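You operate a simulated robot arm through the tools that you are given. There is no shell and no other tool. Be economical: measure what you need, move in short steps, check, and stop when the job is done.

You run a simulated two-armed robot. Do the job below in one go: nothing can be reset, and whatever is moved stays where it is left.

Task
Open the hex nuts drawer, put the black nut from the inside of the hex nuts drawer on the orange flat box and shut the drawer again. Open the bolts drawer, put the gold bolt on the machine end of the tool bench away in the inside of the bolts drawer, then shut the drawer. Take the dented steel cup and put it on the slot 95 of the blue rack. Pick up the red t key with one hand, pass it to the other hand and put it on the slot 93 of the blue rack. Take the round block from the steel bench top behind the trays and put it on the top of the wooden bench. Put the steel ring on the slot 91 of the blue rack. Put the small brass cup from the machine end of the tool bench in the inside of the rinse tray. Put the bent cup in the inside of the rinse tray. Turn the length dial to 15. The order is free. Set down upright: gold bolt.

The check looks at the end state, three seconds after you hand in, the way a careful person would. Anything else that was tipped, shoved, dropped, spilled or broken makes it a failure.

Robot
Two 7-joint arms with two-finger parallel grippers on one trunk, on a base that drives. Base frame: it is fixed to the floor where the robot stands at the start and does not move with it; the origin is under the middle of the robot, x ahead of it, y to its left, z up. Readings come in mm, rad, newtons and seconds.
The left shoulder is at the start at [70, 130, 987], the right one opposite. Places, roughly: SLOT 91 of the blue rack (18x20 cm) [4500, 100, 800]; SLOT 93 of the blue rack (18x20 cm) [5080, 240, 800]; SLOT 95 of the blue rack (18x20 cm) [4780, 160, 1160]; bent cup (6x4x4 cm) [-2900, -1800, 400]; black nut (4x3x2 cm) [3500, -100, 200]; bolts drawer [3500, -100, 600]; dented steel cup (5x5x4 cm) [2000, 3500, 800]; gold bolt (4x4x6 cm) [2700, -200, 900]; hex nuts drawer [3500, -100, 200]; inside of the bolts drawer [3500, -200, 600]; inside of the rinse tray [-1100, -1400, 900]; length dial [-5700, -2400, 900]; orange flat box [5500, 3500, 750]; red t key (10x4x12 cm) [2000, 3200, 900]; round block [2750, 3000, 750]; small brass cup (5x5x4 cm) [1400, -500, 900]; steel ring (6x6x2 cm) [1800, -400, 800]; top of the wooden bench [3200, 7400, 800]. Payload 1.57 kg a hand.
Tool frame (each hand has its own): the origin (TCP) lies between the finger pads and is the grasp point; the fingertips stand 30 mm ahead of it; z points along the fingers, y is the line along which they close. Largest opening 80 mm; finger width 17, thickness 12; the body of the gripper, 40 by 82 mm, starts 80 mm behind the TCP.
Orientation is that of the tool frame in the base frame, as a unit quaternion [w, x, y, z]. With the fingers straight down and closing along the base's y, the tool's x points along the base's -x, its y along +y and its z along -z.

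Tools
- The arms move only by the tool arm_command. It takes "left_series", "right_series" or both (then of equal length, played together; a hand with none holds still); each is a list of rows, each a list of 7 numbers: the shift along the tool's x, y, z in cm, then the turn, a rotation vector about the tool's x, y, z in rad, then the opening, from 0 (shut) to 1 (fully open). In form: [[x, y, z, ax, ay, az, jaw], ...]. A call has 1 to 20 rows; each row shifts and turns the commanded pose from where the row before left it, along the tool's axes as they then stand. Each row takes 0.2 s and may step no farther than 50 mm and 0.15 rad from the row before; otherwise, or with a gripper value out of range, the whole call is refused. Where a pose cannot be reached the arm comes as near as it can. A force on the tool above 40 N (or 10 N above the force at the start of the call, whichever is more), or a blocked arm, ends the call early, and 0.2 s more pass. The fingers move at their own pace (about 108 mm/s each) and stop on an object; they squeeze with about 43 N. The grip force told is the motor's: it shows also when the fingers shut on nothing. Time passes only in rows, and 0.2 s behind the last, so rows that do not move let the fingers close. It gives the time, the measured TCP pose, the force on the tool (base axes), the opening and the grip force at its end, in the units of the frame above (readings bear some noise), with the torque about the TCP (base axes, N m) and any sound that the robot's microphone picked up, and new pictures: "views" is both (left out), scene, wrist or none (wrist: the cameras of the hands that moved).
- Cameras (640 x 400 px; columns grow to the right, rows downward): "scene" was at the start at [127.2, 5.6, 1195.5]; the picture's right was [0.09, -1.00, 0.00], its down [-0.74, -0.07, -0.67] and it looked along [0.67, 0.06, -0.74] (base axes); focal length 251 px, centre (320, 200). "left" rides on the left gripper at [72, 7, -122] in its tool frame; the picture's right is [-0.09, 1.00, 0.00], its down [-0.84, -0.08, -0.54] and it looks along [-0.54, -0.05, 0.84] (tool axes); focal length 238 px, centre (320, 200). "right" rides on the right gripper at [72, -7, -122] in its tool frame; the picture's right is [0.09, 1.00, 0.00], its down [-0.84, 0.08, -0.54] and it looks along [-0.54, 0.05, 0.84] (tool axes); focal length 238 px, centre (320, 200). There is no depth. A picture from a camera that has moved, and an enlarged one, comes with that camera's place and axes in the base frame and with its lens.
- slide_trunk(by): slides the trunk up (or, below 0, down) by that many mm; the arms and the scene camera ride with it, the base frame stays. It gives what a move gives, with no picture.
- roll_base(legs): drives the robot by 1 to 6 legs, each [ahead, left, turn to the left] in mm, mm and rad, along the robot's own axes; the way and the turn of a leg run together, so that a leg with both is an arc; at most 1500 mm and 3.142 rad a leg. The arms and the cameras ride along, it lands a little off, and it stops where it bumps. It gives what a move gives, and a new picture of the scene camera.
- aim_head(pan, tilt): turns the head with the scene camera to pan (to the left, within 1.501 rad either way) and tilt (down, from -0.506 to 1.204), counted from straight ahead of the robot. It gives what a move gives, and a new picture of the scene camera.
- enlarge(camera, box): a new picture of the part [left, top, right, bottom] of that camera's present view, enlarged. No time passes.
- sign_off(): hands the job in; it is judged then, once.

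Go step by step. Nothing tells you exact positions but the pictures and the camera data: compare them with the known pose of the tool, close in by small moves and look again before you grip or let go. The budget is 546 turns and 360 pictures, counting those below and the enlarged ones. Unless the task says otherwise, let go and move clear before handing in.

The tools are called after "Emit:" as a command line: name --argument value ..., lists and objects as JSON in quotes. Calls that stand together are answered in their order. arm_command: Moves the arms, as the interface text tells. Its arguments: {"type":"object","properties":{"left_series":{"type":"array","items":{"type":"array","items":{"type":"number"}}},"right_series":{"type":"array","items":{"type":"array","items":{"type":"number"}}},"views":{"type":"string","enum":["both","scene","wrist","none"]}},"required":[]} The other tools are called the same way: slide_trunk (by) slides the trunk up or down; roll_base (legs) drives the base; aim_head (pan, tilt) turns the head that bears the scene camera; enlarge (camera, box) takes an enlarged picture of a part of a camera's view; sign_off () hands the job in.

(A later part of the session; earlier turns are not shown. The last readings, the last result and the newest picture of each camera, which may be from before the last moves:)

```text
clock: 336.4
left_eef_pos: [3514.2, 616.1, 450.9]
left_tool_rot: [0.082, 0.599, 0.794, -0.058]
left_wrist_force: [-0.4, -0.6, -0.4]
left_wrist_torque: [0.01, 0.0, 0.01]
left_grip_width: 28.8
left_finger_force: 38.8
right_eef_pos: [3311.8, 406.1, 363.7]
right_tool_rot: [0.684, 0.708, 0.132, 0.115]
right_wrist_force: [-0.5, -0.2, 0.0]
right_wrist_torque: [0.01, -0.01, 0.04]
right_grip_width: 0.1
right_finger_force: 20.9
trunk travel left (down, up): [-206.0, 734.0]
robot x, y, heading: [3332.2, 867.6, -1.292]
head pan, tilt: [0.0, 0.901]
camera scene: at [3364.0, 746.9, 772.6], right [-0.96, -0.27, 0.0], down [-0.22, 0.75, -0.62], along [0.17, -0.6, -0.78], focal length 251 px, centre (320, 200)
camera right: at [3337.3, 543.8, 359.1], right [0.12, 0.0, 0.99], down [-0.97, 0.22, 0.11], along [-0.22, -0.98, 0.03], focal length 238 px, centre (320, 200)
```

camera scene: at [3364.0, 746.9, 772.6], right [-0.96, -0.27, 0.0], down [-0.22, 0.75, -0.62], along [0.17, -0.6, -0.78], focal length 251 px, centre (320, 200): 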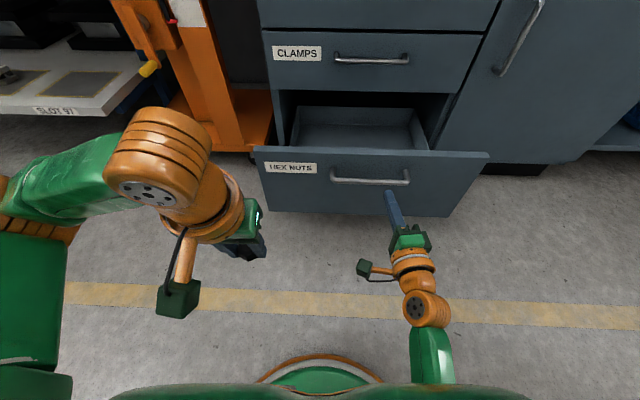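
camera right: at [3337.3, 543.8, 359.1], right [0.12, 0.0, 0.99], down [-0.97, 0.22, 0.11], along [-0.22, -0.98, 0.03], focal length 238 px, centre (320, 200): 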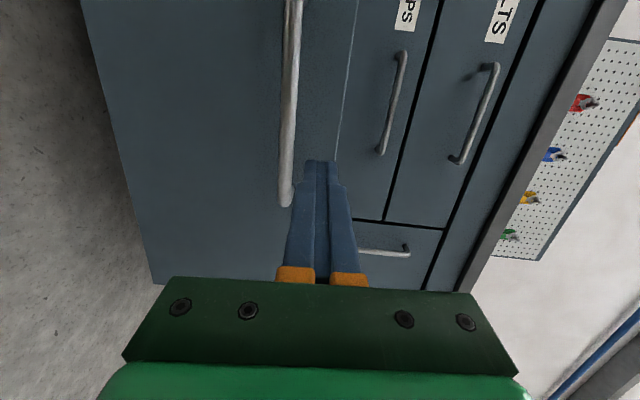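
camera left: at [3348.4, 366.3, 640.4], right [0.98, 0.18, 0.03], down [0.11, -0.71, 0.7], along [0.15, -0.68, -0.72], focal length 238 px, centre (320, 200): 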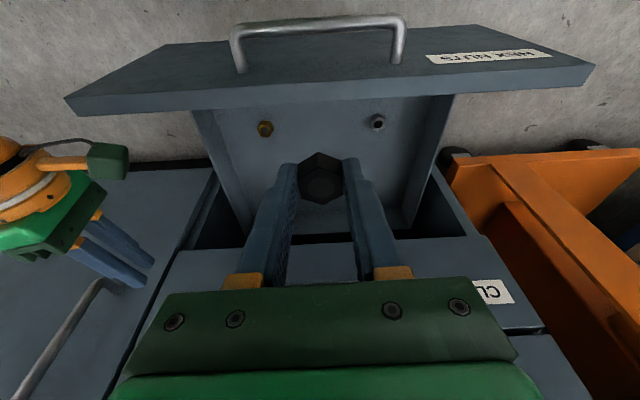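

Emit:
roll_base --legs '[[0, 60, 0], [120, 0, 0], [200, 0, 0]]'

Emit:
roll_base --legs '[[25, 0, 0], [15, 0, 0], [12, 0, 0], [12, 0, 0], [12, 0, 0]]'

```text
clock: 339.4
left_eef_pos: [3660.8, 326.7, 450.0]
left_tool_rot: [0.082, 0.599, 0.794, -0.058]
left_wrist_force: [0.0, -0.5, -0.6]
left_wrist_torque: [0.05, 0.0, -0.02]
left_grip_width: 28.9
left_finger_force: 39.0
right_eef_pos: [3457.6, 116.0, 363.6]
right_tool_rot: [0.684, 0.708, 0.134, 0.115]
right_wrist_force: [0.9, -0.3, -0.2]
right_wrist_torque: [0.0, 0.01, -0.02]
right_grip_width: 0.0
right_finger_force: 21.0
trunk travel left (down, up): [-206.0, 734.0]
robot x, y, heading: [3473.9, 580.7, -1.293]
head pan, tilt: [0.0, 0.901]
camera scene: at [3509.7, 457.1, 772.6], right [-0.96, -0.28, 0.0], down [-0.22, 0.75, -0.62], along [0.17, -0.6, -0.78], focal length 251 px, centre (320, 200)
```

scene: 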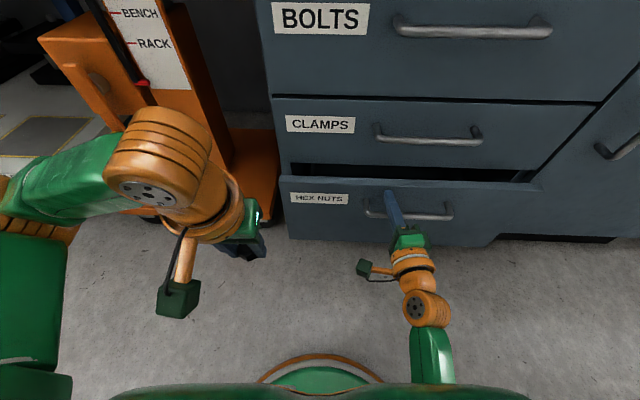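

```text
clock: 341.3
left_eef_pos: [3676.7, 271.7, 451.9]
left_tool_rot: [0.083, 0.599, 0.794, -0.058]
left_wrist_force: [-0.5, -0.1, -1.1]
left_wrist_torque: [0.04, -0.01, 0.02]
left_grip_width: 28.9
left_finger_force: 38.4
right_eef_pos: [3473.6, 63.8, 365.3]
right_tool_rot: [0.685, 0.707, 0.134, 0.116]
right_wrist_force: [-1.6, 12.2, 4.8]
right_wrist_torque: [-0.21, -0.03, -0.01]
right_grip_width: 0.0
right_finger_force: 21.5
trunk travel left (down, up): [-206.0, 734.0]
robot x, y, heading: [3489.5, 524.1, -1.302]
head pan, tilt: [0.0, 0.901]
stopped in leg 4: the force on the tool passed its limit at 70 N (the readings are from after the stop); the commanded pose is now the measured one
camera scene: at [3525.1, 404.7, 772.9], right [-0.96, -0.28, 0.0], down [-0.22, 0.75, -0.62], along [0.17, -0.6, -0.78], focal length 251 px, centre (320, 200)
```

scene: 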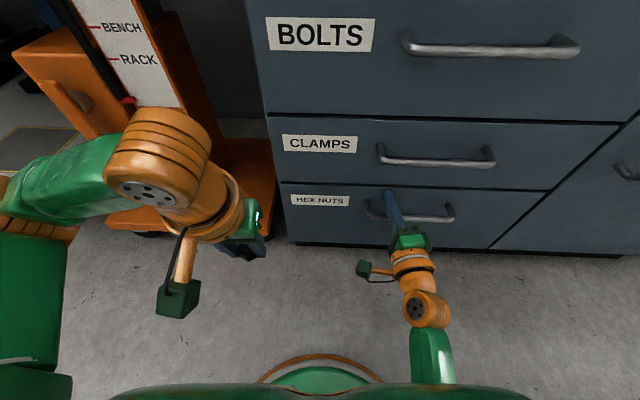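

Both drawers are shut. Back off, restore the right arm to pointing down, raise the trunk, and head for the orange flat box.

Emit:
roll_base --legs '[[-500, 0, 0]]'

Emit:
slide_trunk --by 400

Emit:
arm_command --right_series '[[0, 0, 0, 0.0864, 0.0864, -0.0864, 0.5], [0, 0, 0, 0.0864, 0.0864, -0.0864, 0.5], [0, 0, 0, 0.0864, 0.0864, -0.0864, 0.5], [0, 0, 0, 0.0864, 0.0864, -0.0864, 0.5], [0, 0, 0, 0.0864, 0.0864, -0.0864, 0.5], [0, 0, 0, 0.0864, 0.0864, -0.0864, 0.5], [0, 0, 0, 0.0864, 0.0864, -0.0864, 0.5], [0, 0, 0, 0.0864, 0.0864, -0.0864, 0.5], [0, 0, 0, 0.0864, 0.0864, -0.0864, 0.5], [0, 0, 0, 0.0864, 0.0864, -0.0864, 0.5], [0, 0, 0, 0.0864, 0.0864, -0.0864, 0.5], [0, 0, 0, 0.0864, 0.0864, -0.0864, 0.5], [0, 0, 0, 0.0864, 0.0864, -0.0864, 0.5], [0, 0, 0, 0.0864, 0.0864, -0.0864, 0.5], [0, 0, 0, 0, 0, 0, 1]]' --views "none"

Emit:
aim_head --pan 1.3 --tilt 0.3

```text
clock: 344.2
left_eef_pos: [3540.6, 744.0, 450.4]
left_tool_rot: [0.082, 0.601, 0.793, -0.058]
left_wrist_force: [0.0, 1.1, -0.6]
left_wrist_torque: [0.03, -0.02, -0.01]
left_grip_width: 29.2
left_finger_force: 38.3
right_eef_pos: [3337.4, 534.0, 363.3]
right_tool_rot: [0.683, 0.709, 0.131, 0.115]
right_wrist_force: [-0.6, 0.0, 0.0]
right_wrist_torque: [0.0, 0.01, 0.03]
right_grip_width: 0.2
right_finger_force: 21.1
trunk travel left (down, up): [-206.0, 734.0]
robot x, y, heading: [3353.2, 998.5, -1.291]
head pan, tilt: [0.0, 0.901]
camera scene: at [3389.9, 874.9, 772.6], right [-0.96, -0.27, 0.0], down [-0.21, 0.75, -0.62], along [0.17, -0.6, -0.78], focal length 251 px, centre (320, 200)
```

scene: 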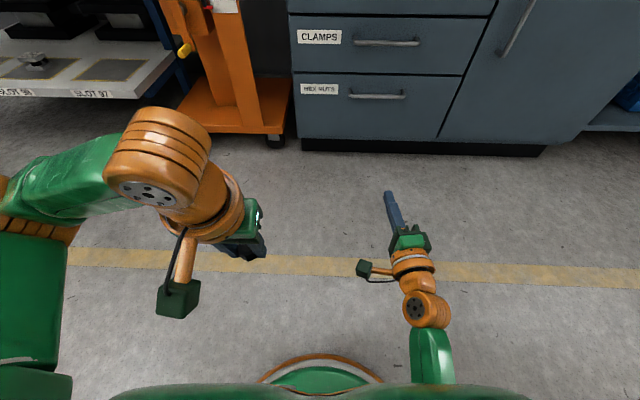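

```text
clock: 348.0
left_eef_pos: [3541.0, 744.3, 850.3]
left_tool_rot: [0.081, 0.6, 0.793, -0.058]
left_wrist_force: [-0.8, 0.8, -0.5]
left_wrist_torque: [0.0, -0.01, 0.0]
left_grip_width: 29.1
left_finger_force: 39.2
right_eef_pos: [3337.0, 532.9, 762.3]
right_tool_rot: [0.683, 0.709, 0.132, 0.115]
right_wrist_force: [0.1, -0.2, -0.1]
right_wrist_torque: [0.02, 0.0, -0.02]
right_grip_width: 0.1
right_finger_force: 21.5
trunk travel left (down, up): [-606.0, 334.0]
robot x, y, heading: [3356.5, 996.1, -1.293]
head pan, tilt: [0.0, 0.901]
```

```text
clock: 351.2
left_eef_pos: [3540.0, 743.3, 850.3]
left_tool_rot: [0.082, 0.601, 0.793, -0.058]
left_wrist_force: [-0.7, -0.2, -0.9]
left_wrist_torque: [0.0, -0.02, -0.02]
left_grip_width: 29.0
left_finger_force: 38.4
right_eef_pos: [3338.4, 534.7, 763.5]
right_tool_rot: [-0.022, 0.572, 0.82, 0.003]
right_wrist_force: [0.6, -0.2, 0.3]
right_wrist_torque: [-0.06, 0.01, -0.02]
right_grip_width: 80.0
right_finger_force: 0.0
trunk travel left (down, up): [-606.0, 334.0]
robot x, y, heading: [3358.0, 998.1, -1.293]
head pan, tilt: [0.0, 0.901]
```

```text
clock: 352.7
left_eef_pos: [3540.4, 744.7, 850.8]
left_tool_rot: [0.082, 0.601, 0.793, -0.058]
left_wrist_force: [-0.3, 0.5, 0.2]
left_wrist_torque: [0.02, 0.0, 0.0]
left_grip_width: 28.8
left_finger_force: 38.8
right_eef_pos: [3338.5, 533.6, 763.7]
right_tool_rot: [-0.021, 0.572, 0.82, 0.004]
right_wrist_force: [-0.6, 0.9, 0.3]
right_wrist_torque: [0.04, 0.01, -0.03]
right_grip_width: 80.2
right_finger_force: 0.1
trunk travel left (down, up): [-606.0, 334.0]
robot x, y, heading: [3357.2, 999.2, -1.29]
head pan, tilt: [1.3, 0.3]
camera scene: at [3462.7, 947.8, 1224.9], right [0.01, -1.0, 0.0], down [-0.3, 0.0, -0.96], along [0.96, 0.01, -0.3], focal length 251 px, centre (320, 200)
```

scene: 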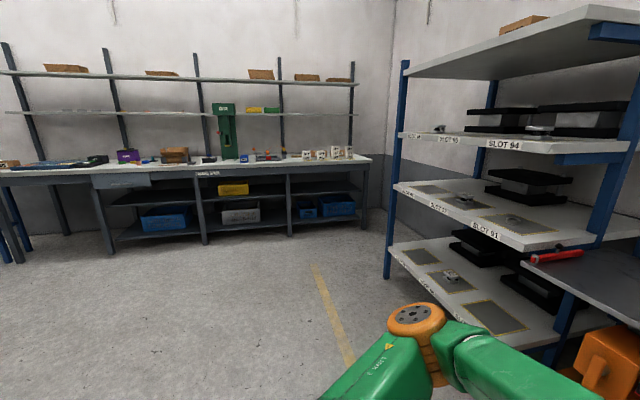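

Turning toward the far-wall bench and driving toward the orange box.

Emit:
roll_base --legs '[[0, 0, 1.56], [0, 1400, 0], [500, 430, 0], [900, 0, 0]]'

Emit:
aim_head --pan 0 --tilt 0.4

```text
clock: 365.5
left_eef_pos: [3403.5, 2839.7, 851.1]
left_tool_rot: [0.095, -0.258, 0.961, 0.03]
left_wrist_force: [0.1, 0.5, 0.0]
left_wrist_torque: [-0.04, 0.01, -0.04]
left_grip_width: 28.9
left_finger_force: 39.7
right_eef_pos: [3657.2, 2692.3, 762.0]
right_tool_rot: [-0.017, -0.294, 0.956, -0.015]
right_wrist_force: [0.4, 1.0, -0.3]
right_wrist_torque: [-0.05, -0.02, -0.01]
right_grip_width: 79.9
right_finger_force: 0.0
trunk travel left (down, up): [-606.0, 334.0]
robot x, y, heading: [3202.7, 2596.9, 0.531]
head pan, tilt: [1.3, 0.3]
stopped in leg 3: the robot was blocked; the commanded pose is now the measured one
camera scene: at [3221.7, 2713.2, 1224.6], right [0.97, 0.25, 0.0], down [0.07, -0.29, -0.95], along [-0.24, 0.92, -0.3], focal length 251 px, centre (320, 200)
```

scene: 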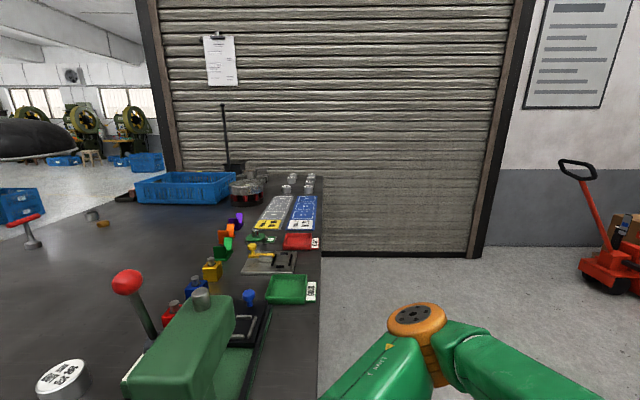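

```text
clock: 366.9
left_eef_pos: [3402.4, 2838.8, 851.1]
left_tool_rot: [0.096, -0.257, 0.961, 0.029]
left_wrist_force: [-0.3, -0.2, -0.5]
left_wrist_torque: [-0.02, 0.03, 0.02]
left_grip_width: 29.1
left_finger_force: 38.6
right_eef_pos: [3655.1, 2691.1, 764.0]
right_tool_rot: [-0.017, -0.294, 0.955, -0.015]
right_wrist_force: [-0.1, -0.3, -0.3]
right_wrist_torque: [-0.01, -0.01, 0.03]
right_grip_width: 80.1
right_finger_force: 0.0
trunk travel left (down, up): [-606.0, 334.0]
robot x, y, heading: [3202.4, 2595.3, 0.525]
head pan, tilt: [0.0, 0.4]
camera scene: at [3323.9, 2667.2, 1215.6], right [0.5, -0.87, 0.0], down [-0.34, -0.19, -0.92], along [0.8, 0.46, -0.39], focal length 251 px, centre (320, 200)
```

scene: 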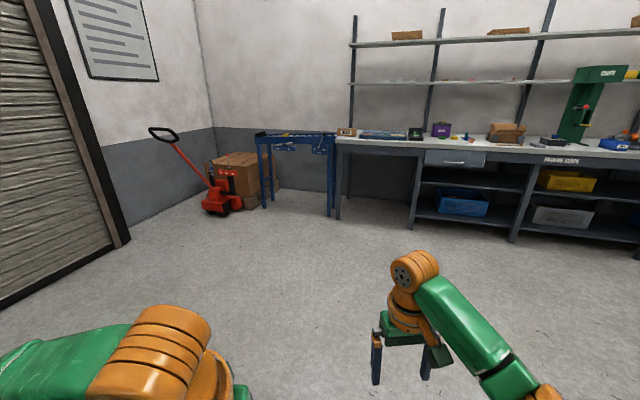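

I bumped the steel bench on my left. Let me look at it before moving away.

Emit:
aim_head --pan 1.4 --tilt 0.75

```text
clock: 368.5
left_eef_pos: [3402.3, 2838.2, 851.1]
left_tool_rot: [0.096, -0.256, 0.961, 0.029]
left_wrist_force: [0.6, 0.2, -0.4]
left_wrist_torque: [0.0, 0.01, -0.02]
left_grip_width: 29.0
left_finger_force: 39.1
right_eef_pos: [3655.0, 2691.6, 761.8]
right_tool_rot: [-0.017, -0.294, 0.956, -0.015]
right_wrist_force: [0.0, -0.5, -0.3]
right_wrist_torque: [0.01, -0.01, -0.02]
right_grip_width: 79.9
right_finger_force: 0.0
trunk travel left (down, up): [-606.0, 334.0]
robot x, y, heading: [3201.0, 2597.1, 0.522]
head pan, tilt: [1.4, 0.75]
camera scene: at [3215.2, 2698.6, 1184.6], right [0.94, 0.34, 0.0], down [0.23, -0.64, -0.73], along [-0.25, 0.69, -0.68], focal length 251 px, centre (320, 200)
```

scene: 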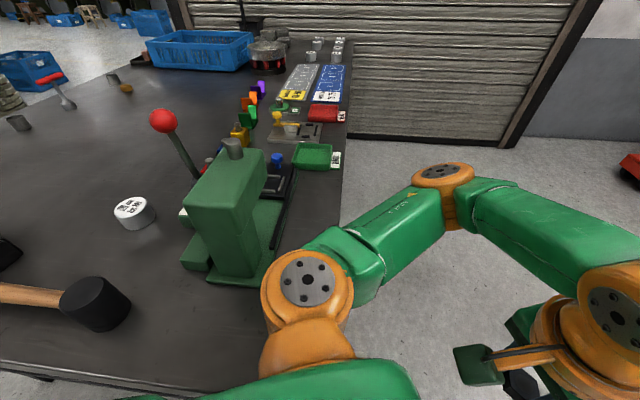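

Nothing appears disturbed. Moving straight away from the bench first.

Emit:
roll_base --legs '[[60, -260, 0], [0, 0, -0.26]]'

Emit:
aim_head --pan 0 --tilt 0.4

```text
clock: 371.3
left_eef_pos: [3641.3, 2576.8, 850.6]
left_tool_rot: [0.099, -0.128, 0.987, 0.016]
left_wrist_force: [0.8, 0.7, -0.8]
left_wrist_torque: [0.01, -0.01, -0.01]
left_grip_width: 29.1
left_finger_force: 38.8
right_eef_pos: [3846.3, 2369.7, 763.2]
right_tool_rot: [-0.019, -0.166, 0.986, -0.014]
right_wrist_force: [0.3, 0.0, 0.0]
right_wrist_torque: [0.02, 0.01, 0.01]
right_grip_width: 80.0
right_finger_force: 0.1
trunk travel left (down, up): [-606.0, 334.0]
robot x, y, heading: [3382.7, 2401.7, 0.26]
head pan, tilt: [1.4, 0.75]
camera scene: at [3424.1, 2491.1, 1184.5], right [1.0, 0.09, 0.0], down [0.06, -0.68, -0.73], along [-0.07, 0.73, -0.68], focal length 251 px, centre (320, 200)
```

scene: 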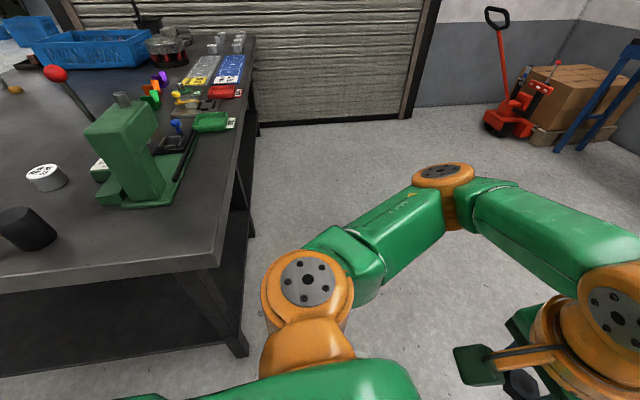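

```text
clock: 372.8
left_eef_pos: [3641.6, 2576.1, 851.5]
left_tool_rot: [0.099, -0.128, 0.987, 0.016]
left_wrist_force: [0.1, 0.0, -0.7]
left_wrist_torque: [-0.01, -0.02, 0.02]
left_grip_width: 29.1
left_finger_force: 39.0
right_eef_pos: [3845.9, 2369.7, 761.8]
right_tool_rot: [-0.019, -0.166, 0.986, -0.013]
right_wrist_force: [0.4, -0.7, -0.3]
right_wrist_torque: [-0.01, -0.01, -0.02]
right_grip_width: 80.0
right_finger_force: 0.0
trunk travel left (down, up): [-606.0, 334.0]
robot x, y, heading: [3381.0, 2395.0, 0.255]
head pan, tilt: [0.0, 0.4]
camera scene: at [3521.1, 2432.4, 1215.6], right [0.26, -0.97, 0.0], down [-0.38, -0.1, -0.92], along [0.89, 0.24, -0.39], focal length 251 px, centre (320, 200)
```

scene: 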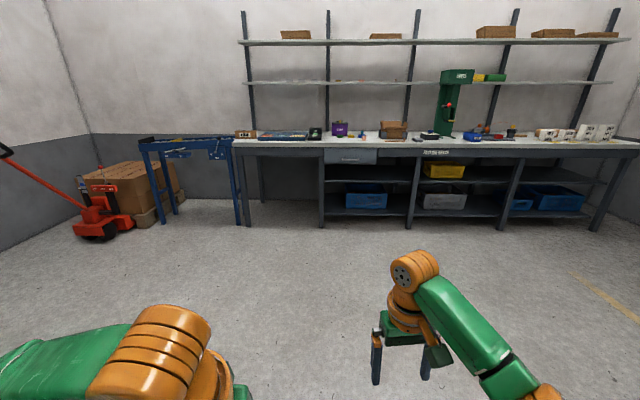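

Emit:
enlarge --camera "scene" --box '[120, 110, 440, 170]'

```text
2.00 times, centred on (280, 140) of scene
camera zoom: at [3521.1, 2432.4, 1215.6], right [0.26, -0.97, 0.0], down [-0.38, -0.1, -0.92], along [0.89, 0.24, -0.39], focal length 503 px, centre (400, 320)
```

zoom: 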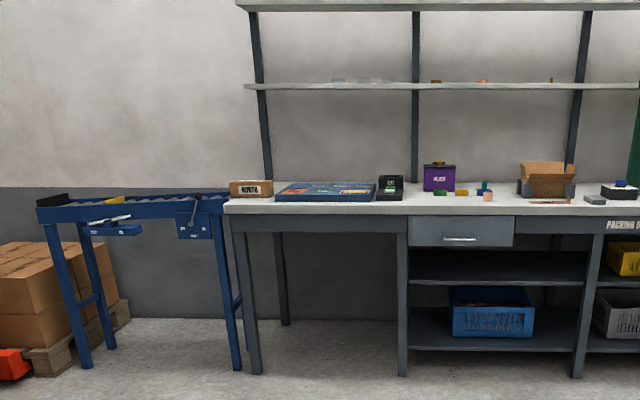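

Emit:
roll_base --legs '[[700, 0, 0], [800, 480, 0]]'

Emit:
aim_head --pan 0 --tilt 0.6

```text
clock: 381.1
left_eef_pos: [4965.2, 3443.1, 850.0]
left_tool_rot: [0.099, -0.136, 0.986, 0.018]
left_wrist_force: [0.3, -0.3, -0.8]
left_wrist_torque: [0.03, 0.03, 0.03]
left_grip_width: 29.0
left_finger_force: 38.3
right_eef_pos: [5174.9, 3238.9, 762.4]
right_tool_rot: [-0.019, -0.173, 0.985, -0.014]
right_wrist_force: [-0.5, -1.1, 0.4]
right_wrist_torque: [-0.02, 0.0, -0.04]
right_grip_width: 80.0
right_finger_force: 0.0
trunk travel left (down, up): [-606.0, 334.0]
robot x, y, heading: [4708.8, 3258.3, 0.276]
head pan, tilt: [0.0, 0.4]
camera scene: at [4847.2, 3297.3, 1215.6], right [0.27, -0.96, 0.0], down [-0.37, -0.11, -0.92], along [0.89, 0.25, -0.39], focal length 251 px, centre (320, 200)
```

scene: 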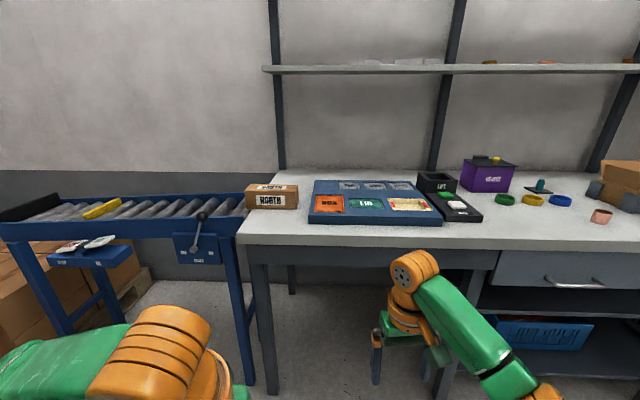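

```text
clock: 381.9
left_eef_pos: [4966.2, 3443.5, 850.7]
left_tool_rot: [0.099, -0.136, 0.986, 0.017]
left_wrist_force: [0.9, -0.5, -1.0]
left_wrist_torque: [-0.01, 0.0, 0.03]
left_grip_width: 29.0
left_finger_force: 38.7
right_eef_pos: [5174.5, 3239.1, 763.1]
right_tool_rot: [-0.019, -0.173, 0.985, -0.013]
right_wrist_force: [-0.7, -0.7, -0.1]
right_wrist_torque: [-0.03, 0.04, 0.0]
right_grip_width: 80.2
right_finger_force: 0.0
trunk travel left (down, up): [-606.0, 334.0]
robot x, y, heading: [4709.9, 3261.4, 0.273]
head pan, tilt: [0.0, 0.6]
camera scene: at [4843.2, 3296.2, 1197.5], right [0.27, -0.96, 0.0], down [-0.54, -0.15, -0.83], along [0.79, 0.22, -0.56], focal length 251 px, centre (320, 200)
```

scene: 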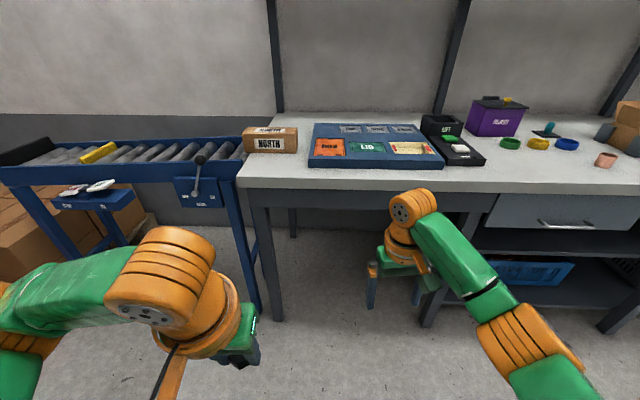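

Emit:
enlarge --camera "scene" --box '[240, 110, 500, 190]'

```text
2.46 times, centred on (370, 150) of scene
camera zoom: at [4843.2, 3296.2, 1197.5], right [0.27, -0.96, 0.0], down [-0.54, -0.15, -0.83], along [0.79, 0.22, -0.56], focal length 618 px, centre (197, 323)
```

zoom: 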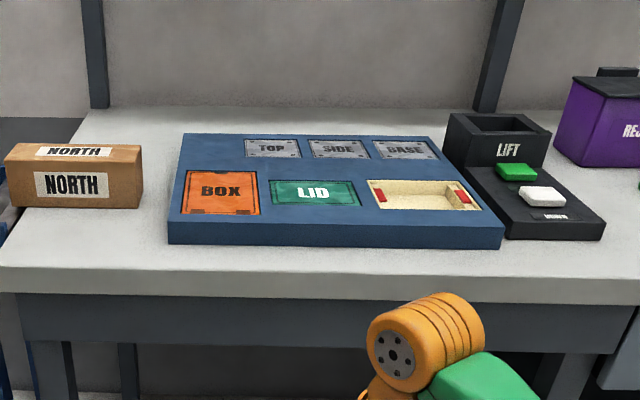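

The orange flat "BOX" tile lies in the blue tray at about (5650, 3484, 858). I'll raise up, shift right and approach the bench.

Emit:
slide_trunk --by 160

Emit:
arm_command --right_series '[[5, 0, 0, 0, 0, 0, 1], [5, 0, 0, 0, 0, 0, 1], [0, 0, -5, 0, 0, 0, 1], [0, 0, -5, 0, 0, 0, 1], [0, 0, -5, 0, 0, 0, 1]]' --views "none"

Emit:
roll_base --legs '[[0, -140, 0], [330, 0, 0]]'

```text
clock: 383.7
left_eef_pos: [4965.9, 3443.0, 1011.1]
left_tool_rot: [0.099, -0.135, 0.986, 0.016]
left_wrist_force: [-1.4, 0.5, -0.6]
left_wrist_torque: [0.0, 0.0, -0.02]
left_grip_width: 28.8
left_finger_force: 39.1
right_eef_pos: [5174.2, 3240.0, 922.4]
right_tool_rot: [-0.02, -0.173, 0.985, -0.013]
right_wrist_force: [-0.3, 0.5, 1.2]
right_wrist_torque: [-0.03, 0.01, 0.03]
right_grip_width: 79.6
right_finger_force: 0.1
trunk travel left (down, up): [-766.0, 174.0]
robot x, y, heading: [4713.2, 3257.3, 0.278]
head pan, tilt: [0.0, 0.6]
```

```text
clock: 384.9
left_eef_pos: [4963.5, 3443.6, 1011.5]
left_tool_rot: [0.1, -0.136, 0.986, 0.018]
left_wrist_force: [1.1, -0.2, -1.3]
left_wrist_torque: [0.01, 0.03, 0.01]
left_grip_width: 29.0
left_finger_force: 38.4
right_eef_pos: [5082.0, 3210.7, 1078.6]
right_tool_rot: [-0.018, -0.173, 0.985, -0.013]
right_wrist_force: [0.7, -1.3, 0.9]
right_wrist_torque: [-0.01, -0.03, -0.01]
right_grip_width: 79.8
right_finger_force: 0.0
trunk travel left (down, up): [-766.0, 174.0]
robot x, y, heading: [4709.8, 3260.3, 0.272]
head pan, tilt: [0.0, 0.6]
```

```text
clock: 388.0
left_eef_pos: [5315.7, 3395.6, 1010.6]
left_tool_rot: [0.1, -0.134, 0.986, 0.017]
left_wrist_force: [0.1, -0.4, -1.5]
left_wrist_torque: [0.01, 0.0, 0.0]
left_grip_width: 29.3
left_finger_force: 38.7
right_eef_pos: [5434.1, 3162.4, 1079.0]
right_tool_rot: [-0.018, -0.171, 0.985, -0.013]
right_wrist_force: [-0.1, 0.5, -0.1]
right_wrist_torque: [-0.01, 0.01, 0.0]
right_grip_width: 80.1
right_finger_force: 0.0
trunk travel left (down, up): [-766.0, 174.0]
robot x, y, heading: [5063.0, 3210.9, 0.272]
head pan, tilt: [0.0, 0.6]
camera scene: at [5192.9, 3248.7, 1357.6], right [0.27, -0.96, 0.0], down [-0.54, -0.15, -0.83], along [0.8, 0.22, -0.56], focal length 251 px, centre (320, 200)
```

scene: 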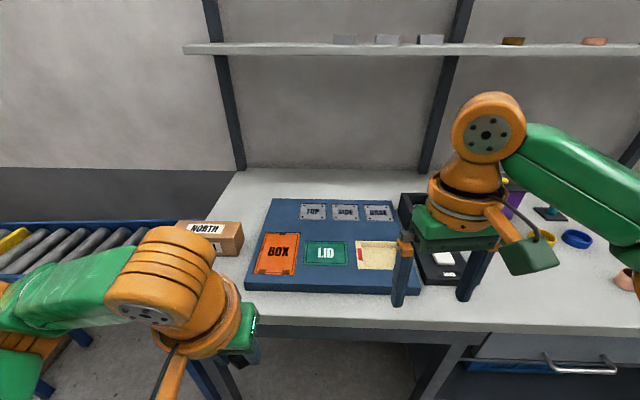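

Tile located more precisely at (5606, 3474, ~872). Driving 130 mm closer and moving the left hand over it.

Emit:
roll_base --legs '[[130, 0, 0]]'

Emit:
arm_command --left_series '[[-4, 0, 0.8, 0, 0, 0, 0], [-4, 0, 0.8, 0, 0, 0, 0], [-4, 0, 0.8, 0, 0, 0, 0], [-3, 0, 0.6, 0, 0, 0, 0], [0, 0, 0, 0, 0, 0, 0]]' --views "wrist"

```text
clock: 389.3
left_eef_pos: [5438.3, 3430.2, 1012.2]
left_tool_rot: [0.101, -0.135, 0.986, 0.017]
left_wrist_force: [-0.4, -0.3, -0.6]
left_wrist_torque: [0.01, -0.02, 0.0]
left_grip_width: 29.0
left_finger_force: 39.5
right_eef_pos: [5556.5, 3196.9, 1079.3]
right_tool_rot: [-0.018, -0.171, 0.985, -0.012]
right_wrist_force: [-0.7, -0.5, -0.1]
right_wrist_torque: [-0.01, 0.01, -0.03]
right_grip_width: 80.3
right_finger_force: 0.1
trunk travel left (down, up): [-766.0, 174.0]
robot x, y, heading: [5186.7, 3247.8, 0.271]
head pan, tilt: [0.0, 0.6]
camera scene: at [5314.9, 3282.7, 1357.7], right [0.27, -0.96, 0.0], down [-0.54, -0.15, -0.83], along [0.8, 0.22, -0.56], focal length 251 px, centre (320, 200)
```

scene: 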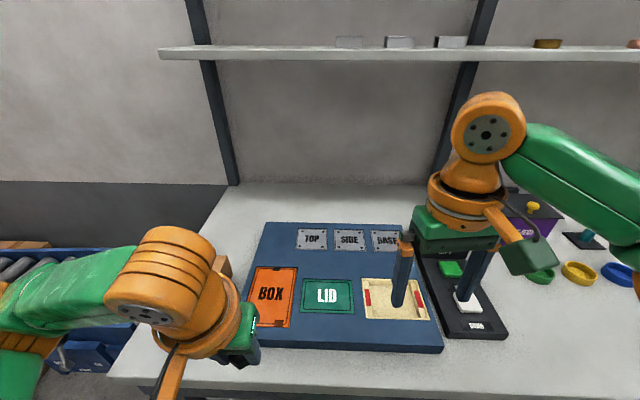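

```text
clock: 390.5
left_eef_pos: [5588.3, 3472.1, 1011.0]
left_tool_rot: [0.099, -0.134, 0.986, 0.017]
left_wrist_force: [0.1, -0.7, -1.0]
left_wrist_torque: [-0.01, -0.01, -0.04]
left_grip_width: 28.9
left_finger_force: 38.9
right_eef_pos: [5558.0, 3196.1, 1078.0]
right_tool_rot: [-0.019, -0.172, 0.985, -0.013]
right_wrist_force: [-0.5, 0.1, 0.3]
right_wrist_torque: [0.0, -0.04, -0.02]
right_grip_width: 80.0
right_finger_force: 0.0
trunk travel left (down, up): [-766.0, 174.0]
robot x, y, heading: [5183.4, 3247.5, 0.266]
head pan, tilt: [0.0, 0.6]
camera left: at [5493.3, 3453.1, 1115.7], right [-0.18, 0.98, 0.03], down [0.71, 0.11, 0.7], along [0.68, 0.14, -0.72], focal length 238 px, centre (320, 200)
```

left: 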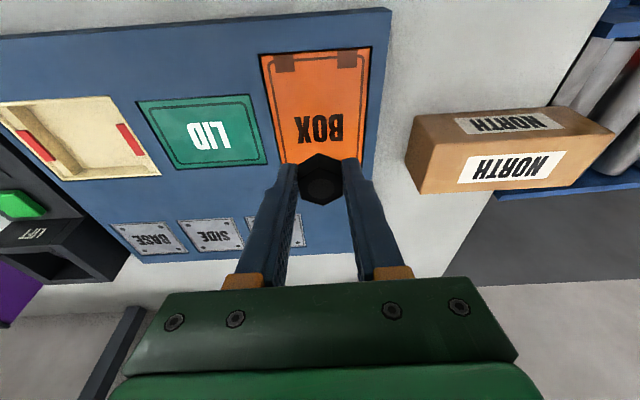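

Directly above the tile. Lowering vertically.

Emit:
arm_command --left_series '[[0.95, 0, 4.7, 0, 0, 0, 0], [0.8, 0, 3.9, 0, 0, 0, 0], [0, 0, 0, 0, 0, 0, 0]]' --views "wrist"

```text
clock: 391.3
left_eef_pos: [5586.6, 3471.8, 923.1]
left_tool_rot: [0.1, -0.135, 0.986, 0.017]
left_wrist_force: [-1.1, 0.2, -0.3]
left_wrist_torque: [-0.02, -0.01, 0.0]
left_grip_width: 28.9
left_finger_force: 38.6
right_eef_pos: [5559.0, 3196.8, 1077.7]
right_tool_rot: [-0.019, -0.172, 0.985, -0.013]
right_wrist_force: [-0.3, 0.0, -0.6]
right_wrist_torque: [0.01, 0.0, -0.03]
right_grip_width: 79.8
right_finger_force: 0.0
trunk travel left (down, up): [-766.0, 174.0]
robot x, y, heading: [5182.4, 3247.0, 0.273]
head pan, tilt: [0.0, 0.6]
camera left: at [5493.1, 3453.7, 1027.2], right [-0.18, 0.98, 0.03], down [0.71, 0.11, 0.7], along [0.68, 0.14, -0.72], focal length 238 px, centre (320, 200)
```

left: 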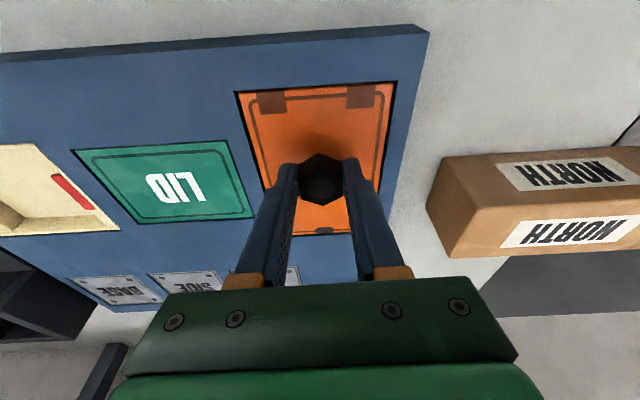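

Emit:
arm_command --left_series '[[0.1, 0, 0.5, 0, 0, 0, 0], [0.1, 0, 0.5, 0, 0, 0, 0], [0.1, 0, 0.4, 0, 0, 0, 0], [0.06, 0, 0.3, 0, 0, 0, 0], [0.06, 0, 0.3, 0, 0, 0, 0], [0.06, 0, 0.3, 0, 0, 0, 0], [0.06, 0, 0.3, 0, 0, 0, 0], [0.06, 0, 0.3, 0, 0, 0, 0], [0.06, 0, 0.3, 0, 0, 0, 0], [0.06, 0, 0.3, 0, 0, 0, 0]]' --views "wrist"

```text
clock: 392.9
left_eef_pos: [5586.0, 3472.1, 902.4]
left_tool_rot: [0.109, -0.135, 0.985, 0.016]
left_wrist_force: [-4.3, 1.1, 16.0]
left_wrist_torque: [-0.11, 0.17, -0.04]
left_grip_width: 28.8
left_finger_force: 39.3
right_eef_pos: [5554.9, 3196.0, 1079.1]
right_tool_rot: [-0.017, -0.173, 0.985, -0.012]
right_wrist_force: [0.2, 0.2, 0.5]
right_wrist_torque: [0.02, -0.03, 0.01]
right_grip_width: 80.0
right_finger_force: 0.1
trunk travel left (down, up): [-766.0, 174.0]
robot x, y, heading: [5185.6, 3245.1, 0.273]
head pan, tilt: [0.0, 0.6]
stopped in row 8 (left hand): the force on the tool passed its limit at 45 N (the readings are from after the stop); the commanded pose is now the measured one
camera left: at [5491.8, 3452.3, 1005.0], right [-0.18, 0.98, 0.02], down [0.69, 0.11, 0.71], along [0.7, 0.15, -0.7], focal length 238 px, centre (320, 200)
```

left: 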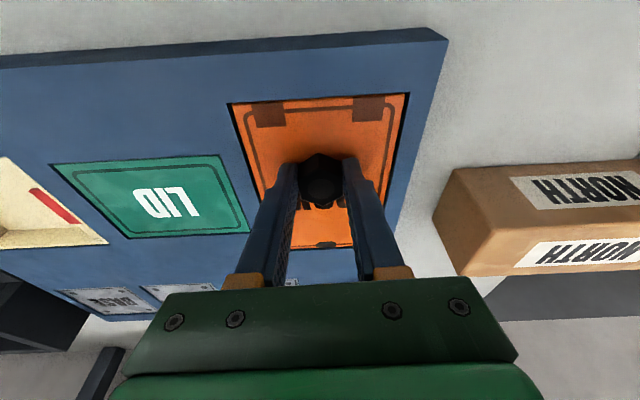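

Contact. Release and lift.

Emit:
arm_command --left_series '[[0, 0, -0.1, 0, 0, 0, 0], [0, 0, 0, 0, 0, 0, 0.65], [0, 0, 0, 0, 0, 0, 0.65], [-0.8, 0, -3.9, 0, 0, 0, 0.65], [-0.95, 0, -4.7, 0, 0, 0, 0.65], [-0.95, 0, -4.7, 0, 0, 0, 0.65]]' --views "wrist"

```text
clock: 394.3
left_eef_pos: [5589.6, 3469.6, 1036.8]
left_tool_rot: [0.105, -0.136, 0.985, 0.016]
left_wrist_force: [-0.1, 0.0, -1.0]
left_wrist_torque: [0.04, 0.01, 0.02]
left_grip_width: 52.3
left_finger_force: 0.2
right_eef_pos: [5558.1, 3196.7, 1076.9]
right_tool_rot: [-0.019, -0.173, 0.985, -0.013]
right_wrist_force: [0.1, -0.4, -0.6]
right_wrist_torque: [-0.01, 0.0, -0.03]
right_grip_width: 79.9
right_finger_force: 0.0
trunk travel left (down, up): [-766.0, 174.0]
robot x, y, heading: [5188.9, 3243.6, 0.272]
head pan, tilt: [0.0, 0.6]
camera left: at [5495.0, 3449.9, 1140.2], right [-0.18, 0.98, 0.02], down [0.7, 0.11, 0.71], along [0.69, 0.15, -0.71], focal length 238 px, centre (320, 200)
```

left: 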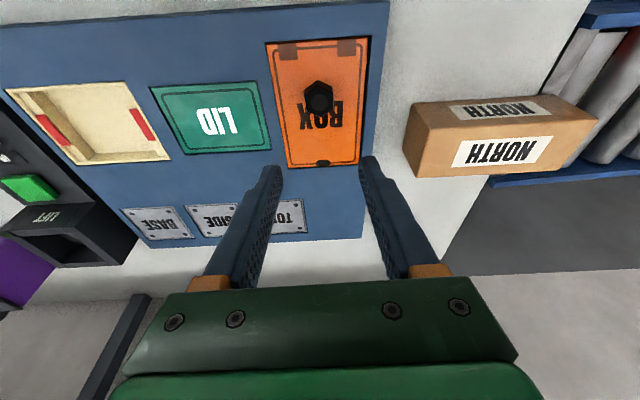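

The black nut rests on the orange box. I'll level the tool, back away, and go look at the steel bench.

Emit:
arm_command --left_series '[[4.8, 0, -1, 0, 0.1, 0, 0.8], [4.8, 0, -0.5, 0, 0.1, 0, 0.8], [4.8, 0, 0, 0, 0, 0, 0.8]]' --views "none"

Emit:
roll_base --legs '[[-600, 0, 0], [0, 0, 3.14], [500, 0, 0]]'

Emit:
aim_head --pan 0 --tilt 0.45

```text
clock: 395.1
left_eef_pos: [5445.0, 3431.3, 1036.7]
left_tool_rot: [0.007, -0.137, 0.991, 0.003]
left_wrist_force: [-0.3, -0.4, 0.1]
left_wrist_torque: [-0.02, 0.0, 0.01]
left_grip_width: 64.2
left_finger_force: 0.1
right_eef_pos: [5557.3, 3196.5, 1078.4]
right_tool_rot: [-0.018, -0.173, 0.985, -0.013]
right_wrist_force: [0.3, 0.7, 0.1]
right_wrist_torque: [-0.02, 0.0, -0.03]
right_grip_width: 80.1
right_finger_force: 0.1
trunk travel left (down, up): [-766.0, 174.0]
robot x, y, heading: [5186.4, 3247.3, 0.269]
head pan, tilt: [0.0, 0.6]
```

```text
clock: 408.4
left_eef_pos: [3883.7, 2761.4, 1036.6]
left_tool_rot: [0.003, 0.99, 0.143, -0.006]
left_wrist_force: [0.2, 1.1, -0.3]
left_wrist_torque: [0.0, 0.03, 0.01]
left_grip_width: 63.9
left_finger_force: 0.0
right_eef_pos: [3768.0, 2993.1, 1077.0]
right_tool_rot: [-0.013, 0.984, 0.179, 0.018]
right_wrist_force: [0.2, 0.6, 0.8]
right_wrist_torque: [0.01, 0.05, -0.04]
right_grip_width: 79.9
right_finger_force: 0.0
trunk travel left (down, up): [-766.0, 174.0]
robot x, y, heading: [4136.7, 2950.0, -2.856]
head pan, tilt: [0.0, 0.6]
camera scene: at [4008.3, 2908.5, 1357.6], right [-0.28, 0.96, 0.0], down [0.54, 0.16, -0.83], along [-0.79, -0.23, -0.56], focal length 251 px, centre (320, 200)
```

scene: 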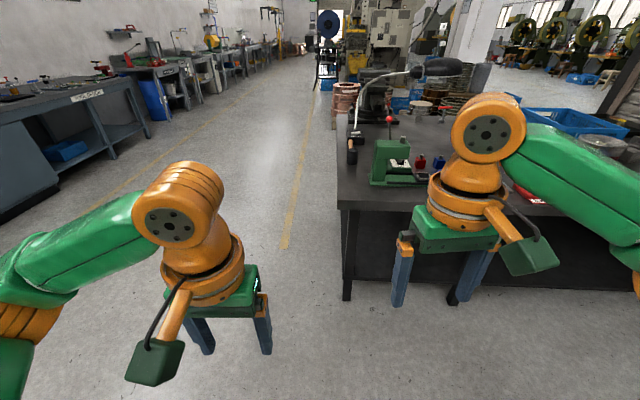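

```text
clock: 409.1
left_eef_pos: [3882.7, 2761.1, 1036.4]
left_tool_rot: [0.003, 0.99, 0.143, -0.007]
left_wrist_force: [-0.2, 0.7, -0.2]
left_wrist_torque: [0.01, 0.0, 0.0]
left_grip_width: 64.0
left_finger_force: 0.1
right_eef_pos: [3766.4, 2994.1, 1078.0]
right_tool_rot: [-0.013, 0.984, 0.178, 0.019]
right_wrist_force: [-0.6, -0.5, -0.2]
right_wrist_torque: [0.0, 0.01, 0.0]
right_grip_width: 80.1
right_finger_force: 0.0
trunk travel left (down, up): [-766.0, 174.0]
robot x, y, heading: [4141.3, 2950.6, -2.858]
head pan, tilt: [0.0, 0.45]
camera scene: at [4003.5, 2907.1, 1370.9], right [-0.28, 0.96, 0.0], down [0.42, 0.12, -0.9], along [-0.86, -0.25, -0.44], focal length 251 px, centre (320, 200)
```

scene: 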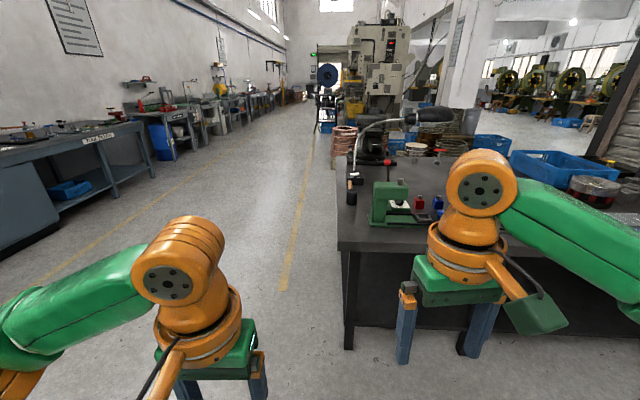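

Emit:
roll_base --legs '[[0, -420, 0]]'

Emit:
enlarge --camera "scene" --box '[160, 120, 480, 320]'

```text
clock: 411.7
left_eef_pos: [3763.7, 3171.6, 1036.5]
left_tool_rot: [0.003, 0.99, 0.142, -0.006]
left_wrist_force: [-0.1, 0.6, -0.9]
left_wrist_torque: [0.02, -0.01, 0.01]
left_grip_width: 64.3
left_finger_force: 0.1
right_eef_pos: [3648.7, 3403.9, 1078.8]
right_tool_rot: [-0.012, 0.984, 0.179, 0.019]
right_wrist_force: [0.2, 0.5, 0.2]
right_wrist_torque: [0.02, -0.01, 0.03]
right_grip_width: 80.1
right_finger_force: 0.0
trunk travel left (down, up): [-766.0, 174.0]
robot x, y, heading: [4021.8, 3363.8, -2.854]
head pan, tilt: [0.0, 0.45]
camera scene: at [3884.0, 3316.6, 1371.0], right [-0.28, 0.96, 0.0], down [0.42, 0.12, -0.9], along [-0.86, -0.25, -0.44], focal length 251 px, centre (320, 200)
```

scene: 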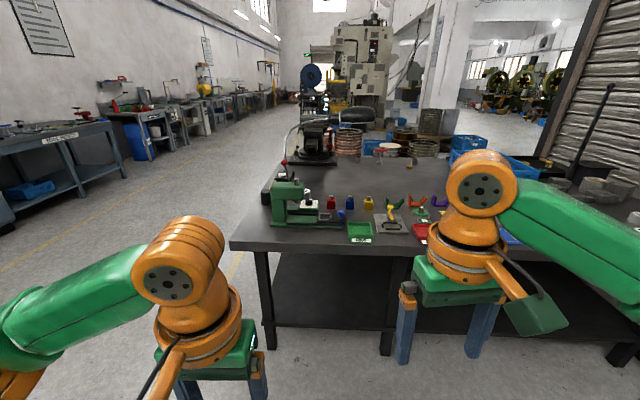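

```text
2.00 times, centred on (320, 220) of scene
camera zoom: at [3884.0, 3316.6, 1371.0], right [-0.28, 0.96, 0.0], down [0.42, 0.12, -0.9], along [-0.86, -0.25, -0.44], focal length 503 px, centre (320, 160)
```

zoom: 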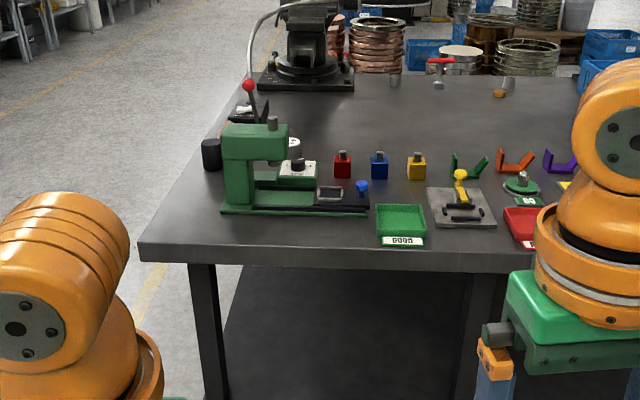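

The T key and steel cups are at the bench's far end. The white round block seems to be near (2711, 2917), left of the press; I'll approach it from the long near side.

Emit:
roll_base --legs '[[0, 1000, 0], [1270, 0, 0], [0, 0, -1.595]]'

Emit:
aim_head --pan 0 --tilt 0.7

```text
clock: 426.5
left_eef_pos: [2894.4, 2326.8, 1036.2]
left_tool_rot: [-0.002, 0.801, -0.598, -0.008]
left_wrist_force: [-0.3, 0.1, -0.6]
left_wrist_torque: [0.02, 0.01, 0.01]
left_grip_width: 63.8
left_finger_force: 0.1
right_eef_pos: [3125.8, 2442.4, 1078.2]
right_tool_rot: [0.005, 0.822, -0.569, 0.023]
right_wrist_force: [-0.2, -0.7, -0.4]
right_wrist_torque: [0.01, -0.02, 0.0]
right_grip_width: 80.0
right_finger_force: 0.0
trunk travel left (down, up): [-766.0, 174.0]
robot x, y, heading: [3084.5, 2068.3, 1.859]
head pan, tilt: [0.0, 0.45]
camera scene: at [3039.4, 2203.5, 1371.0], right [0.96, 0.28, 0.0], down [0.12, -0.42, -0.9], along [-0.25, 0.86, -0.44], focal length 251 px, centre (320, 200)
```

scene: 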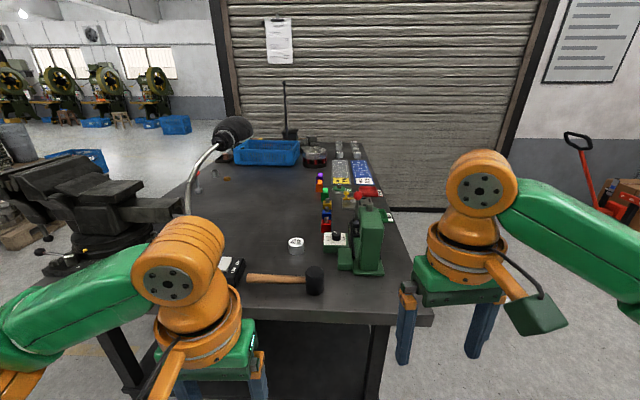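

```text
clock: 427.3
left_eef_pos: [2893.7, 2327.2, 1035.9]
left_tool_rot: [-0.002, 0.801, -0.598, -0.008]
left_wrist_force: [0.6, -0.7, 0.3]
left_wrist_torque: [0.0, -0.04, 0.02]
left_grip_width: 63.9
left_finger_force: 0.0
right_eef_pos: [3125.6, 2442.5, 1077.7]
right_tool_rot: [0.004, 0.822, -0.569, 0.023]
right_wrist_force: [-0.6, -0.1, 0.4]
right_wrist_torque: [0.0, 0.0, -0.03]
right_grip_width: 79.7
right_finger_force: 0.0
trunk travel left (down, up): [-766.0, 174.0]
robot x, y, heading: [3081.3, 2070.6, 1.857]
head pan, tilt: [0.0, 0.7]
camera scene: at [3041.6, 2196.9, 1348.9], right [0.96, 0.28, 0.0], down [0.18, -0.62, -0.77], along [-0.22, 0.73, -0.64], focal length 251 px, centre (320, 200)
```

scene: 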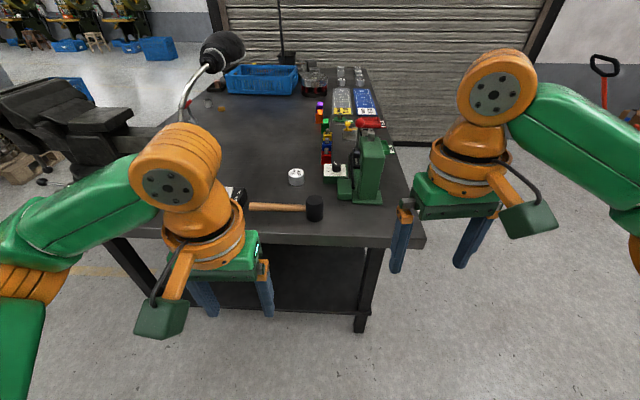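

Emit:
enlarge --camera "scene" --box '[170, 40, 430, 230]'

```text
2.11 times, centred on (300, 135) of scene
camera zoom: at [3041.6, 2196.9, 1348.9], right [0.96, 0.28, 0.0], down [0.18, -0.62, -0.77], along [-0.22, 0.73, -0.64], focal length 529 px, centre (362, 337)
```

zoom: 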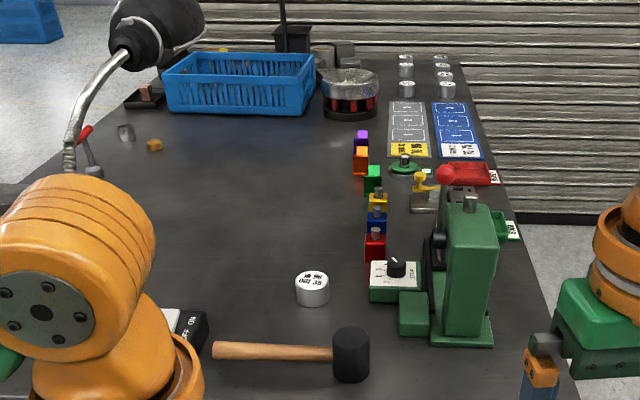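

The round block is the labeled disc at about (2725, 2931). I'll retract the right hand and approach with the left, tilting the tool forward for reach.

Emit:
arm_command --right_series '[[5, 0, 0, 0, 0, 0, 0.5], [4, 0, 0, 0, 0, 0, 0.5], [0, 0, 0, 0, 0, 0, 0.5], [0, 0, 0, 0, 0, 0, 0.5]]' --left_series '[[-4, 0, 0, 0, -0.1, 0, 1], [-4, 0, 0.4, 0, -0.1, 0, 1], [-4, 0, 1, 0, -0.1, 0, 1], [-4, 0, 1.5, 0, -0.1, 0, 1]]' --views "none"

Emit:
roll_base --legs '[[310, 0, 0]]'

Emit:
enlarge --camera "left" --box '[0, 0, 640, 400]'

```text
clock: 428.3
left_eef_pos: [2847.8, 2487.2, 1033.2]
left_tool_rot: [-0.121, 0.784, -0.586, -0.167]
left_wrist_force: [-0.1, 0.9, 0.1]
left_wrist_torque: [-0.01, -0.01, -0.01]
left_grip_width: 79.9
left_finger_force: 0.1
right_eef_pos: [3158.1, 2359.0, 1079.0]
right_tool_rot: [0.005, 0.822, -0.569, 0.023]
right_wrist_force: [0.0, 0.3, 0.1]
right_wrist_torque: [-0.03, 0.03, 0.03]
right_grip_width: 40.0
right_finger_force: 0.0
trunk travel left (down, up): [-766.0, 174.0]
robot x, y, heading: [3084.1, 2065.3, 1.859]
head pan, tilt: [0.0, 0.7]
```

```text
clock: 430.4
left_eef_pos: [2763.1, 2781.8, 1034.3]
left_tool_rot: [-0.122, 0.782, -0.588, -0.166]
left_wrist_force: [0.1, 1.1, 0.1]
left_wrist_torque: [0.01, -0.02, 0.02]
left_grip_width: 80.0
left_finger_force: 0.1
right_eef_pos: [3072.6, 2653.7, 1079.6]
right_tool_rot: [0.004, 0.822, -0.569, 0.022]
right_wrist_force: [0.1, -0.9, 0.8]
right_wrist_torque: [0.01, 0.0, -0.01]
right_grip_width: 39.8
right_finger_force: 0.0
trunk travel left (down, up): [-766.0, 174.0]
robot x, y, heading: [2992.3, 2369.5, 1.856]
head pan, tilt: [0.0, 0.7]
camera scene: at [2955.5, 2491.7, 1349.0], right [0.96, 0.28, 0.0], down [0.18, -0.62, -0.77], along [-0.21, 0.74, -0.64], focal length 251 px, centre (320, 200)
```

scene: 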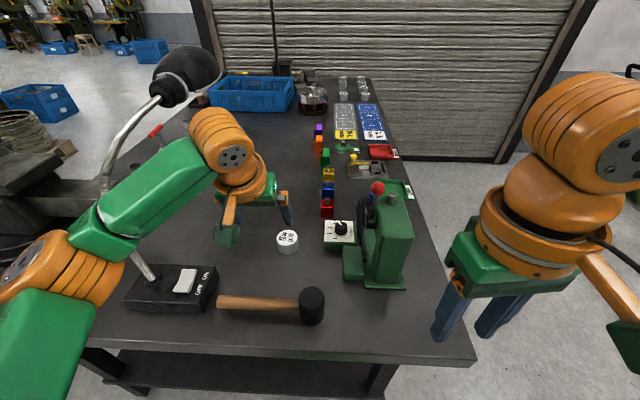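

```text
1.00 times, centred on (320, 200) of left (not enlarged: the box is as wide or as high as the picture)
camera zoom: at [2788.6, 2669.3, 1115.9], right [-0.98, -0.2, 0.04], down [-0.08, 0.55, 0.83], along [-0.19, 0.81, -0.55], focal length 238 px, centre (320, 200)
```

zoom: 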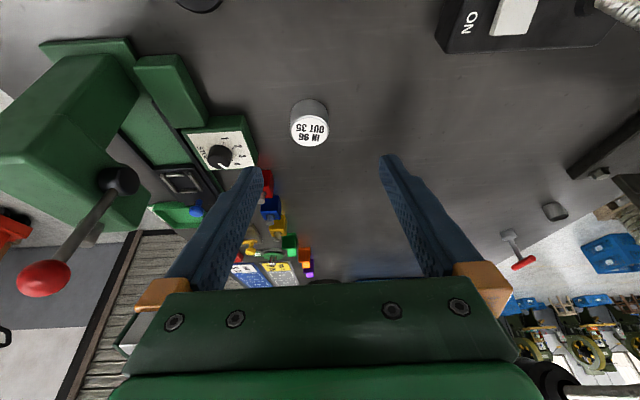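

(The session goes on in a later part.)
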